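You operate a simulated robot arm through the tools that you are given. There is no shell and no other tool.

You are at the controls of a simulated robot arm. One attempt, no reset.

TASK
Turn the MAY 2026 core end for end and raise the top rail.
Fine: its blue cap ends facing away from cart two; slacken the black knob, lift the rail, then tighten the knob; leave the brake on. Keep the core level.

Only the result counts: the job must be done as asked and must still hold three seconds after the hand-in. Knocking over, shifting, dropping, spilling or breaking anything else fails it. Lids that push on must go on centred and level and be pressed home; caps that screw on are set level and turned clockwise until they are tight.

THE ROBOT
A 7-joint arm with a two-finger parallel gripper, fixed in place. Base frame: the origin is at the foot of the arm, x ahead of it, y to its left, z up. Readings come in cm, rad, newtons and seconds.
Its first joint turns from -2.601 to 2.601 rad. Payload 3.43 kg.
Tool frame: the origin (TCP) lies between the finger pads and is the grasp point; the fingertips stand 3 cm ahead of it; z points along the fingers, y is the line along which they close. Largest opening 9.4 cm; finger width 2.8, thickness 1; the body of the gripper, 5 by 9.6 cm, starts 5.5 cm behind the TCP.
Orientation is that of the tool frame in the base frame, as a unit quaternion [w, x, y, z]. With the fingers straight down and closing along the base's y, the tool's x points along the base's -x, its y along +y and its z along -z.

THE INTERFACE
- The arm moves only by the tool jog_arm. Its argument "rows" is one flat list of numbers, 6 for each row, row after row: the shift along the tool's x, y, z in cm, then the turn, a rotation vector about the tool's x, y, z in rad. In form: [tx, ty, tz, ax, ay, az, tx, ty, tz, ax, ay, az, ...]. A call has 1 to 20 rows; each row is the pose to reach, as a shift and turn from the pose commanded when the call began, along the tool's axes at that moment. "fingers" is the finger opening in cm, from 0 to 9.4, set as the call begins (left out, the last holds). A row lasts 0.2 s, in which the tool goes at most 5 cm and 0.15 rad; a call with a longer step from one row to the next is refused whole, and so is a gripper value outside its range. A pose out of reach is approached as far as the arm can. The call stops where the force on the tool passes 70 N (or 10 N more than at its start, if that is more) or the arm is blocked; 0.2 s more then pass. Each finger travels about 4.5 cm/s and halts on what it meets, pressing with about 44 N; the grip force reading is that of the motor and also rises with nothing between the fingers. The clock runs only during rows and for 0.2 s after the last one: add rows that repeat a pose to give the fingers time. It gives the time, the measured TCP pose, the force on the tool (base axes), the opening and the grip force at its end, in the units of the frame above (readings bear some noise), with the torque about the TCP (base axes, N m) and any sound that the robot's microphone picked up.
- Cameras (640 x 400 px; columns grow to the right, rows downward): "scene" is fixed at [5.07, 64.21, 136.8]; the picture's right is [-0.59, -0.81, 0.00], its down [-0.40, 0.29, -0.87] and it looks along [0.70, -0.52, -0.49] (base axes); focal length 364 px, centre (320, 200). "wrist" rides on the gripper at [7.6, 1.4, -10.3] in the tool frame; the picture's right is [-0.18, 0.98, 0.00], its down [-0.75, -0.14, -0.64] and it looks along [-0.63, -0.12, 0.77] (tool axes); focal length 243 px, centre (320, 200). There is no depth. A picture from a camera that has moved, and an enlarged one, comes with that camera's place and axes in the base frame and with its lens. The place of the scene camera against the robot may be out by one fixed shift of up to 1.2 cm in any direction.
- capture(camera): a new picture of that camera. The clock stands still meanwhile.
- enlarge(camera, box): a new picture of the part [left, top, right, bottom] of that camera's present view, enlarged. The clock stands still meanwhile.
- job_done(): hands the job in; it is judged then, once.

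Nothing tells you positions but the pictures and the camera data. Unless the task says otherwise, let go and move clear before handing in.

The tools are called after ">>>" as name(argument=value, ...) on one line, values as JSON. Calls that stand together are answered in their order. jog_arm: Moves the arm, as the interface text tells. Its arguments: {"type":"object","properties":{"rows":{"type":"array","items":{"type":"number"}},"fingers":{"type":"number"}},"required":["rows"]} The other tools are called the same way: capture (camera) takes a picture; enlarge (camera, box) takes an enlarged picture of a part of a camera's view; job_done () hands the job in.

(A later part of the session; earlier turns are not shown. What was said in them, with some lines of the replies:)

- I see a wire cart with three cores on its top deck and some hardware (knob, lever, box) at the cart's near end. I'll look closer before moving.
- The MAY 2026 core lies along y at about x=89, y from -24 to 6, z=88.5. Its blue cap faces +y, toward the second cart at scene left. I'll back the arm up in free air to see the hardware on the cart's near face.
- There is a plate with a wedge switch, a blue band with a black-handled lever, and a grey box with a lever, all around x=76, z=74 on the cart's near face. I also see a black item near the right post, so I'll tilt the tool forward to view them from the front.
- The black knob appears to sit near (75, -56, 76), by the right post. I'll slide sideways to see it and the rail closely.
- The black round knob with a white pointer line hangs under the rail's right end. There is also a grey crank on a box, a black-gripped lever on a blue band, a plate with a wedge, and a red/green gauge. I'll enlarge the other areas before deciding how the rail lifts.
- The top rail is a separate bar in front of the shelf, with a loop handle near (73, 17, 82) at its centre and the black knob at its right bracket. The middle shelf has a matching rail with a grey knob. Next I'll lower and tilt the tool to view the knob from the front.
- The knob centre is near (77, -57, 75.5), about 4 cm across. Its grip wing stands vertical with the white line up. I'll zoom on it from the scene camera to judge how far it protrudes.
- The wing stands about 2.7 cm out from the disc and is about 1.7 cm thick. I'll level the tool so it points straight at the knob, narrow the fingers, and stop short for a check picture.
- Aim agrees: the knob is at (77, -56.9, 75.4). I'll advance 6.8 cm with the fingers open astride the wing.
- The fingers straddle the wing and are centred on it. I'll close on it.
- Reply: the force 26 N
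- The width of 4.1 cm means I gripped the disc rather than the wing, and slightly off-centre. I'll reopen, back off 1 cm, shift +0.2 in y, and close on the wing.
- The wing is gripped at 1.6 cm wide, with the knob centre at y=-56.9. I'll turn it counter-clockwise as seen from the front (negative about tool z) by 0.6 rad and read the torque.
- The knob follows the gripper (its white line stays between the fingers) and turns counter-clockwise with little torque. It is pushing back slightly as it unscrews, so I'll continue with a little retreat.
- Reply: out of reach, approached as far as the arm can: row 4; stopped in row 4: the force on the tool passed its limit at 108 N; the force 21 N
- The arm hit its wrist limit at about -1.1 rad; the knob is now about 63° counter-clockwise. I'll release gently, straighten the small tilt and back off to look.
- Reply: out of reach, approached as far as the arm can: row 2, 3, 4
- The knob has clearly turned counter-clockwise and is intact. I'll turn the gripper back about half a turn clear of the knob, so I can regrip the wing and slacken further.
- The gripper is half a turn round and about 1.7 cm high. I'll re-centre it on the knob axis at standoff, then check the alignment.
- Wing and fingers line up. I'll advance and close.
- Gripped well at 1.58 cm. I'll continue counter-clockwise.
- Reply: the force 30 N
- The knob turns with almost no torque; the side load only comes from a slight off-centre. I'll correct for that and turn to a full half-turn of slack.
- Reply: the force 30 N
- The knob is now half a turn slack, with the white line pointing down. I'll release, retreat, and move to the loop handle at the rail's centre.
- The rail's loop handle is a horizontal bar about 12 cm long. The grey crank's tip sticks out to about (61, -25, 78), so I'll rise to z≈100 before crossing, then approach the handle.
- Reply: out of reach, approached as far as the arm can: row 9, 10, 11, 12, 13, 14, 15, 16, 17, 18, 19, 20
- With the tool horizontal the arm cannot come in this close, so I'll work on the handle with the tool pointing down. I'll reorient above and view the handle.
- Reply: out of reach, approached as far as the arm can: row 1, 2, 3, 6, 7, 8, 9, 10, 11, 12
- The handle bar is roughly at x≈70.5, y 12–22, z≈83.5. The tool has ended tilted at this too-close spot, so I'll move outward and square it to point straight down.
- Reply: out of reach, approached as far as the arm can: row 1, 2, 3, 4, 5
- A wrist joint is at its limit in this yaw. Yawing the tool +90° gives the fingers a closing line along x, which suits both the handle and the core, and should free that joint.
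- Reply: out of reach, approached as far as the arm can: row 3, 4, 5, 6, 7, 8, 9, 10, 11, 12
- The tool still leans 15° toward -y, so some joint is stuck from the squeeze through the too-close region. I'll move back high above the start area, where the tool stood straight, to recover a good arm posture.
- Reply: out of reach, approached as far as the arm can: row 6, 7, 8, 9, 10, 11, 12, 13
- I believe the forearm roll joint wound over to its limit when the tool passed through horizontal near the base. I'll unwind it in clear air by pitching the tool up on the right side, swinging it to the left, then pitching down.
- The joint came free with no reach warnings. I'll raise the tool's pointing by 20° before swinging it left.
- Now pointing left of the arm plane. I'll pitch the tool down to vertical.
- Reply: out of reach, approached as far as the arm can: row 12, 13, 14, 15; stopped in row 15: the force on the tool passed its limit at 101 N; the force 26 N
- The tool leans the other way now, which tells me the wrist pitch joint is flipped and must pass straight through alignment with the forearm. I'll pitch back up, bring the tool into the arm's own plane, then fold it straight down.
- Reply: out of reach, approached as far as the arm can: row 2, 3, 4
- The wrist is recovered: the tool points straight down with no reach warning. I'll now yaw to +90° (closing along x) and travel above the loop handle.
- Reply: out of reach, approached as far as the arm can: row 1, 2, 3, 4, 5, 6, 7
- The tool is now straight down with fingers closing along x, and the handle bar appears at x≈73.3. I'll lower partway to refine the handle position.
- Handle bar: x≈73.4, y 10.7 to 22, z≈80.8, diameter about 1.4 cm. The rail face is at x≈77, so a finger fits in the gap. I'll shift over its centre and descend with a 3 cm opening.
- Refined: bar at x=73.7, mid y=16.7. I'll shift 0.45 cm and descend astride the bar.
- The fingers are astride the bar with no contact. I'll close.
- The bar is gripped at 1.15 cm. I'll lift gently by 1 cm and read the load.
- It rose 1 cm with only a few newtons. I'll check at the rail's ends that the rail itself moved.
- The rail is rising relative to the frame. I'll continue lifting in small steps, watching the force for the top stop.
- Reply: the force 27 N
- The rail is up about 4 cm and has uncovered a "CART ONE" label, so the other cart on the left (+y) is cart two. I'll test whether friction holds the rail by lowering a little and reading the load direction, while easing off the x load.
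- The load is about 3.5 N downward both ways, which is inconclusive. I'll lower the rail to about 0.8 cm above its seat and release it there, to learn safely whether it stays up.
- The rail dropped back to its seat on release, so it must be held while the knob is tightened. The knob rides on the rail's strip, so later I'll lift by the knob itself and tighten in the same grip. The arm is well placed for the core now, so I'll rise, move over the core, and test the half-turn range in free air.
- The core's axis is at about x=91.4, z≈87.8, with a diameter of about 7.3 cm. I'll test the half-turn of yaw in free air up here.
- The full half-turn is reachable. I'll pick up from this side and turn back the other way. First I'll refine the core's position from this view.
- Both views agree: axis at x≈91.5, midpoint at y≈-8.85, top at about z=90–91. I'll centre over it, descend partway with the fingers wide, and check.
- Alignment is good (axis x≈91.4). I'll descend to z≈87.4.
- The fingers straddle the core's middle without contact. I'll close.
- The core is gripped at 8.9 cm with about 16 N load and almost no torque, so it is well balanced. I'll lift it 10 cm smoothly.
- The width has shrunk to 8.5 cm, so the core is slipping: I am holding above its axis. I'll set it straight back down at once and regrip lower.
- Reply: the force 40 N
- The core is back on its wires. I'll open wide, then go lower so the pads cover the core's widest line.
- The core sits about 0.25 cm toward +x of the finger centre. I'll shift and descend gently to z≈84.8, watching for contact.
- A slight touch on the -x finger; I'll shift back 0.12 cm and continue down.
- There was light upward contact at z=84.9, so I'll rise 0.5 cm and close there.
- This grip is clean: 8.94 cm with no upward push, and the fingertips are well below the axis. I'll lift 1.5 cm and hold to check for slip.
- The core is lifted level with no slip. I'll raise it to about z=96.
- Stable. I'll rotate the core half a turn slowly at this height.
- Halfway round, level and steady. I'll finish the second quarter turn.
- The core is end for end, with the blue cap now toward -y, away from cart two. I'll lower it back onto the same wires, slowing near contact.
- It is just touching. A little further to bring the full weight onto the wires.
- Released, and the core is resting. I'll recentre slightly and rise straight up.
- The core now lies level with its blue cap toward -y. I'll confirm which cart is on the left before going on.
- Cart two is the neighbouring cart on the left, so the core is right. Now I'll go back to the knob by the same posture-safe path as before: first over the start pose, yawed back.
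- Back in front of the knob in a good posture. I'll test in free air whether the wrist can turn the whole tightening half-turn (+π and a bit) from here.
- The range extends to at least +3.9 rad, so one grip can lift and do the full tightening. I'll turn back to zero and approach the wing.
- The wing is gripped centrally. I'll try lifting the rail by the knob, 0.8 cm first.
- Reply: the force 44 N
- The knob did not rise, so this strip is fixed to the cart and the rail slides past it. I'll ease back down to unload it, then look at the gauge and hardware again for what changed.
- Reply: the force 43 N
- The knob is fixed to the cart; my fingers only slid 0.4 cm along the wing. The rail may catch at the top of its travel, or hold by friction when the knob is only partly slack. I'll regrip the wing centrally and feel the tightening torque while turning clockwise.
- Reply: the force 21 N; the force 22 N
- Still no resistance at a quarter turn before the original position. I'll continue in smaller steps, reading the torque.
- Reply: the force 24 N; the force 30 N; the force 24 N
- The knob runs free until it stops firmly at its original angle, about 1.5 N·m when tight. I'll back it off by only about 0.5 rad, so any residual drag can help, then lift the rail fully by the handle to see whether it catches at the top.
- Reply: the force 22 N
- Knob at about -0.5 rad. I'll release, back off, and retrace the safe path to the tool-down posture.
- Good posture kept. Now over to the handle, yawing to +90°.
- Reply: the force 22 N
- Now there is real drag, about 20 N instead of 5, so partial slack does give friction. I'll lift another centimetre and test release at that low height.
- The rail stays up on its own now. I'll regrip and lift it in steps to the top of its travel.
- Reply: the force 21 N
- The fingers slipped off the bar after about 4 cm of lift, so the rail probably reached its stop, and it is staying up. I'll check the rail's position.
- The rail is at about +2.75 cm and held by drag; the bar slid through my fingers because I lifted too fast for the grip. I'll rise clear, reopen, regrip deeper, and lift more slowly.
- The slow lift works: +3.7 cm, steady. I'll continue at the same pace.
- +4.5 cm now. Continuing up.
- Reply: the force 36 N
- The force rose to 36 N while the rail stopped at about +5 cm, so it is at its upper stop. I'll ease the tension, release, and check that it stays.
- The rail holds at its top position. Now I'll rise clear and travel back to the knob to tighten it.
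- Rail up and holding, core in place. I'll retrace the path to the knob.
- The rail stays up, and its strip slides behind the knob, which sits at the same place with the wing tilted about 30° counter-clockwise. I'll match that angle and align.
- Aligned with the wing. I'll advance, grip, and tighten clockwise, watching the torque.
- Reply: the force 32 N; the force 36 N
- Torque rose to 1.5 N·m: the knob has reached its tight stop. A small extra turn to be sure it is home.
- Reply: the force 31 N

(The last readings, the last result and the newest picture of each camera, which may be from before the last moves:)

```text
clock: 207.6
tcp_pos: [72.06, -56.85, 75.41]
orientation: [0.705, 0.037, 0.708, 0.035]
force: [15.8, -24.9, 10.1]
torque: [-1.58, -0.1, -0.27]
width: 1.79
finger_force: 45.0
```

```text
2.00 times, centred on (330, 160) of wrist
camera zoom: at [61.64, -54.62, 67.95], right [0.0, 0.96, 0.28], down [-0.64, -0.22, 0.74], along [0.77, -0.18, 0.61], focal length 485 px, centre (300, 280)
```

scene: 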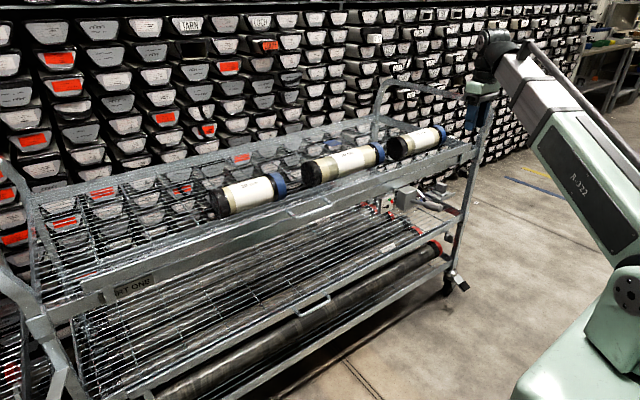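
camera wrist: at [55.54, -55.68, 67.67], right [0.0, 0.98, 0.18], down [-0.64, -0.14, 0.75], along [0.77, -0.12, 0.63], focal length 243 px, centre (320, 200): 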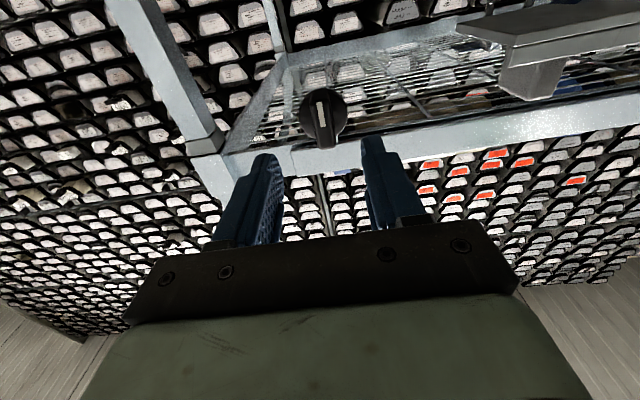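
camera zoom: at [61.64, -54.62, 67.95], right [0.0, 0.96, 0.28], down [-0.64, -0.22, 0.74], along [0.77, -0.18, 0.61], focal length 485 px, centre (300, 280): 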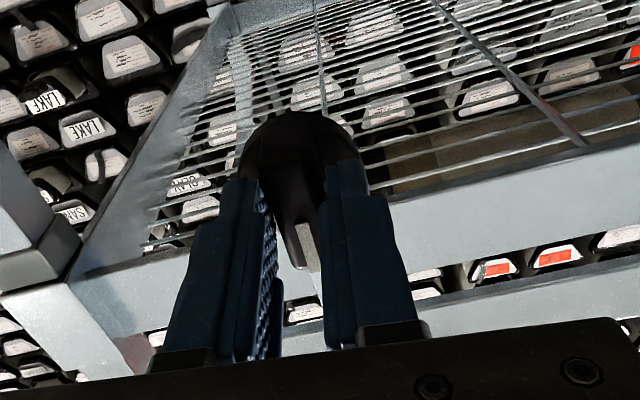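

Tight against the stop. I'll open, back straight off, and check the knob and rail.

>>> jog_arm(rows=[0, 0, 0, 0, 0, 0, 0, 0, 0, 0, 0, 0, 0, 0, 0, 0, 0, 0], fingers=4)

>>> jog_arm(rows=[0, 0, -2, 0, 0, 0, 0, 0, -4, 0, 0, 0, 0, 0, -6.2, 0, 0, -0.05, 0, 0, -6.2, 0, 0, -0.1, 0, 0, -6.2, 0, 0, -0.1])

>>> enlarge(camera="wrist", box=[220, 60, 440, 260])

>>> enlarge(camera="scene", box=[60, 250, 160, 330])

>>> enlarge(camera="scene", box=[380, 120, 500, 220])

```text
clock: 208.4
tcp_pos: [71.82, -56.81, 75.39]
orientation: [0.705, 0.036, 0.707, 0.036]
force: [-0.1, -0.1, -0.5]
torque: [-0.05, 0.0, 0.01]
width: 3.99
finger_force: 0.0
```

```text
clock: 209.6
tcp_pos: [65.66, -56.87, 75.45]
orientation: [0.706, 0.001, 0.708, 0.0]
force: [0.3, 0.0, -1.3]
torque: [0.0, -0.01, -0.01]
width: 4.02
finger_force: 0.1
```

```text
2.00 times, centred on (330, 160) of wrist
camera zoom: at [55.37, -55.36, 67.82], right [0.0, 0.98, 0.19], down [-0.64, -0.14, 0.76], along [0.77, -0.12, 0.63], focal length 485 px, centre (300, 280)
```

zoom: 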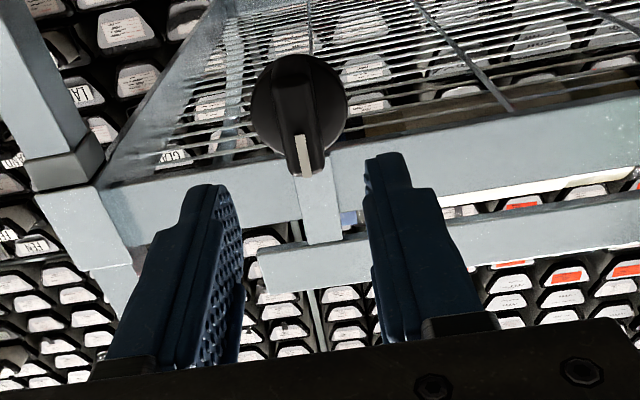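

```text
5.00 times, centred on (110, 290) of scene
camera zoom: at [5.07, 64.21, 136.8], right [-0.59, -0.81, 0.0], down [-0.4, 0.29, -0.87], along [0.7, -0.52, -0.49], focal length 1819 px, centre (1370, -250)
```

zoom: 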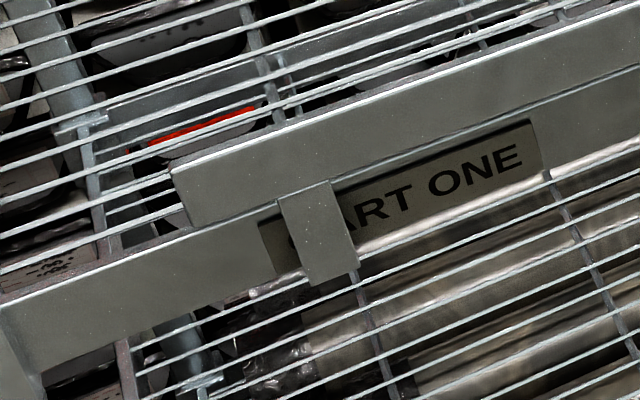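

```text
4.00 times, centred on (440, 170) of scene
camera zoom: at [5.07, 64.21, 136.8], right [-0.59, -0.81, 0.0], down [-0.4, 0.29, -0.87], along [0.7, -0.52, -0.49], focal length 1455 px, centre (-160, 320)
```

zoom: 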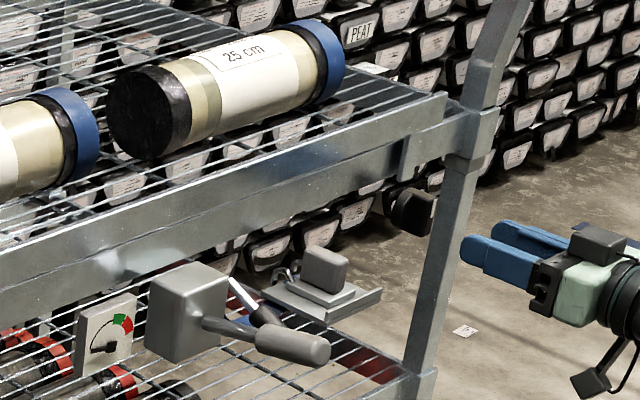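

The knob is tight with its line up again, and the rail is up about 4.5 cm, a touch lower than at release. I'll back away along the safe path and watch whether it creeps any further.

>>> jog_arm(rows=[-0.2, 0, -2, 0, 0.117, 0, -0.4, 0, -4, 0, 0.234, 0, -0.65, 0, -6.2, 0, 0.35, 0, -0.65, 0, -6.2, 0, 0.35, 0])

>>> jog_arm(rows=[-2.4, 0.96, -2.2, 0, 0.13, 0, -4.8, 1.9, -4.4, 0, 0.26, 0, -7.2, 2.9, -6.6, 0, 0.39, 0, -9.57, 3.84, -8.73, 0, 0.52, 0, -9.57, 3.84, -8.73, 0, 0.52, 0])

>>> jog_arm(rows=[0, 5, 0, 0, 0, 0, 0, 10, 0, 0, 0, 0, 0, 15, 0, 0, 0, 0, 0, 18, 0, 0, 0, 0, 0, 18, 0, 0, 0, 0])

>>> jog_arm(rows=[-2.6, 0.6, -1.5, 0, 0.12, 0, -5.2, 1.2, -3, 0, 0.24, 0, -7.8, 1.8, -4.6, 0, 0.36, 0, -10.4, 2.5, -6.1, 0, 0.48, 0, -13, 3.1, -7.6, 0, 0.6, 0, -15.5, 3.7, -9.16, 0, 0.7, 0, -15.5, 3.7, -9.16, 0, 0.7, 0])

>>> enlarge(camera="scene", box=[60, 250, 160, 330])

>>> enlarge(camera="scene", box=[380, 120, 500, 220])

```text
clock: 210.6
tcp_pos: [59.45, -56.92, 76.21]
orientation: [0.571, 0.001, 0.821, 0.001]
force: [-0.7, 0.2, -0.9]
torque: [-0.01, -0.02, 0.02]
width: 4.02
finger_force: 0.1
```

```text
clock: 211.8
tcp_pos: [54.63, -53.01, 87.88]
orientation: [0.341, 0.001, 0.94, 0.001]
force: [-0.9, -0.2, -0.7]
torque: [0.03, 0.0, 0.0]
width: 4.01
finger_force: 0.2
```

```text
clock: 213.0
tcp_pos: [54.64, -34.74, 87.86]
orientation: [0.341, 0.001, 0.94, 0.001]
force: [0.2, 0.3, 0.2]
torque: [-0.02, 0.01, -0.02]
width: 4.02
finger_force: 0.1
```

```text
clock: 214.6
tcp_pos: [60.9, -31.32, 105.15]
orientation: [-0.002, 0.0, 1.0, 0.001]
force: [-0.2, 0.6, -0.3]
torque: [0.02, 0.0, -0.01]
width: 3.99
finger_force: 0.0
```

```text
5.00 times, centred on (110, 290) of scene
camera zoom: at [5.07, 64.21, 136.8], right [-0.59, -0.81, 0.0], down [-0.4, 0.29, -0.87], along [0.7, -0.52, -0.49], focal length 1819 px, centre (1370, -250)
```

zoom: 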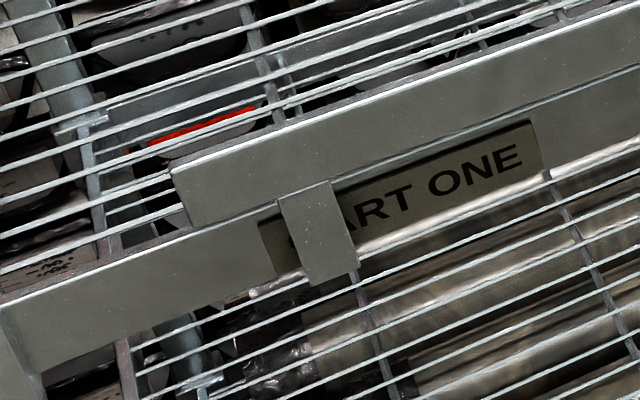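

```text
4.00 times, centred on (440, 170) of scene
camera zoom: at [5.07, 64.21, 136.8], right [-0.59, -0.81, 0.0], down [-0.4, 0.29, -0.87], along [0.7, -0.52, -0.49], focal length 1455 px, centre (-160, 320)
```

zoom: 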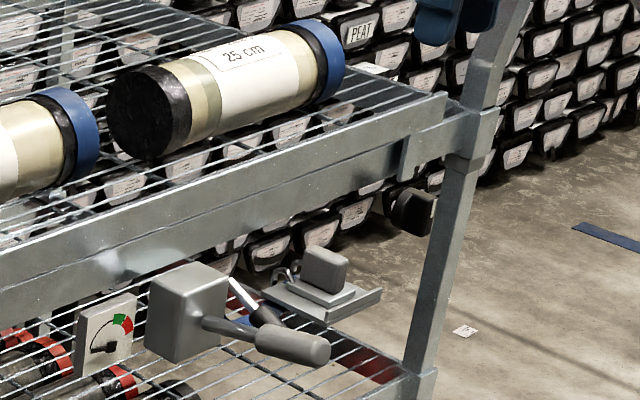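

The rail has not moved since tightening, so it is locked. A final check of the cores and the brake against the first pictures.

>>> enlarge(camera="scene", box=[200, 100, 460, 230])

>>> enlarge(camera="scene", box=[400, 220, 500, 310])

>>> enlarge(camera="scene", box=[440, 160, 470, 190])

>>> enlarge(camera="scene", box=[270, 180, 370, 240])

```text
2.46 times, centred on (330, 165) of scene
camera zoom: at [5.07, 64.21, 136.8], right [-0.59, -0.81, 0.0], down [-0.4, 0.29, -0.87], along [0.7, -0.52, -0.49], focal length 896 px, centre (295, 286)
```

zoom: 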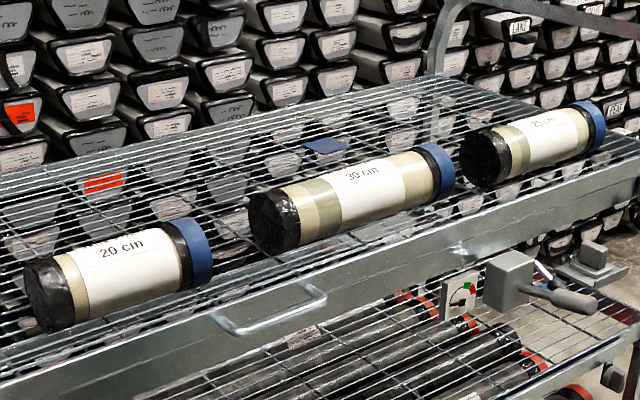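

```text
4.44 times, centred on (450, 265) of scene
camera zoom: at [5.07, 64.21, 136.8], right [-0.59, -0.81, 0.0], down [-0.4, 0.29, -0.87], along [0.7, -0.52, -0.49], focal length 1617 px, centre (-258, -89)
```

zoom: 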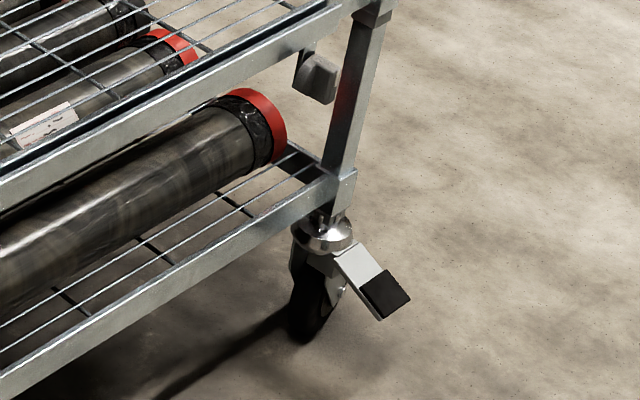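

```text
13.33 times, centred on (455, 175) of scene
camera zoom: at [5.07, 64.21, 136.8], right [-0.59, -0.81, 0.0], down [-0.4, 0.29, -0.87], along [0.7, -0.52, -0.49], focal length 4851 px, centre (-1480, 533)
```

zoom: 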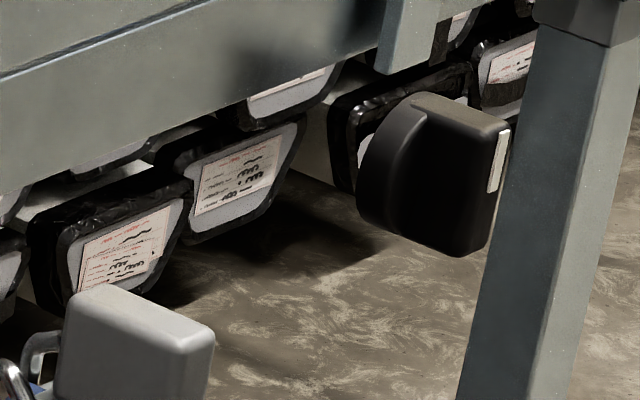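

```text
6.40 times, centred on (320, 210) of scene
camera zoom: at [5.07, 64.21, 136.8], right [-0.59, -0.81, 0.0], down [-0.4, 0.29, -0.87], along [0.7, -0.52, -0.49], focal length 2328 px, centre (320, 136)
```

zoom: 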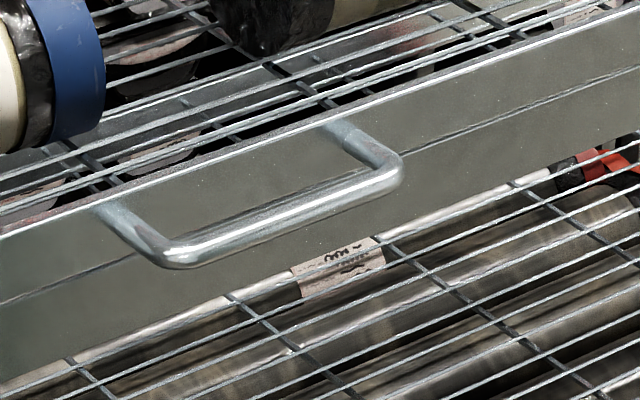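

The core is level on its wires with the blue cap facing away from cart two. The rail is raised about 4.5 cm and stable, and the knob is tight with its line back at the original mark. The brake pedal and the other cores look unchanged, and the arm is clear, so I'm handing in.

>>> job_done()

```text
The job is handed in.
```

The MAY 2026 core is turned end for end, and the top rail is raised and locked. I've handed the job in but haven't been told the result.

- **Core:** it sits level in its original place, with the blue cap facing away from cart two. I took cart two to be the neighbouring cart on the left; I saw the "CART ONE" label on this cart but no label on that one. On the first pick-up the core slipped about 1 cm in the grip. I set it straight back down, gripped lower and did the turn without further slip.
- **Rail:** it reached what felt like its upper stop, about 5 cm up, then settled to about 4.5 cm before the knob was tight. It did not move in the 5 seconds I watched after tightening. With the knob half a turn loose the rail would not stay up: in an early test it dropped about 1 cm back to its seat. I then left the knob only slightly slack for the final lift.
- **Knob:** it is turned clockwise to its stop, with its white line back where it started.
- **Brake and the rest:** I did not touch the brake. In the final pictures it, the other cores and the hardware under the rail look the same as at the start.
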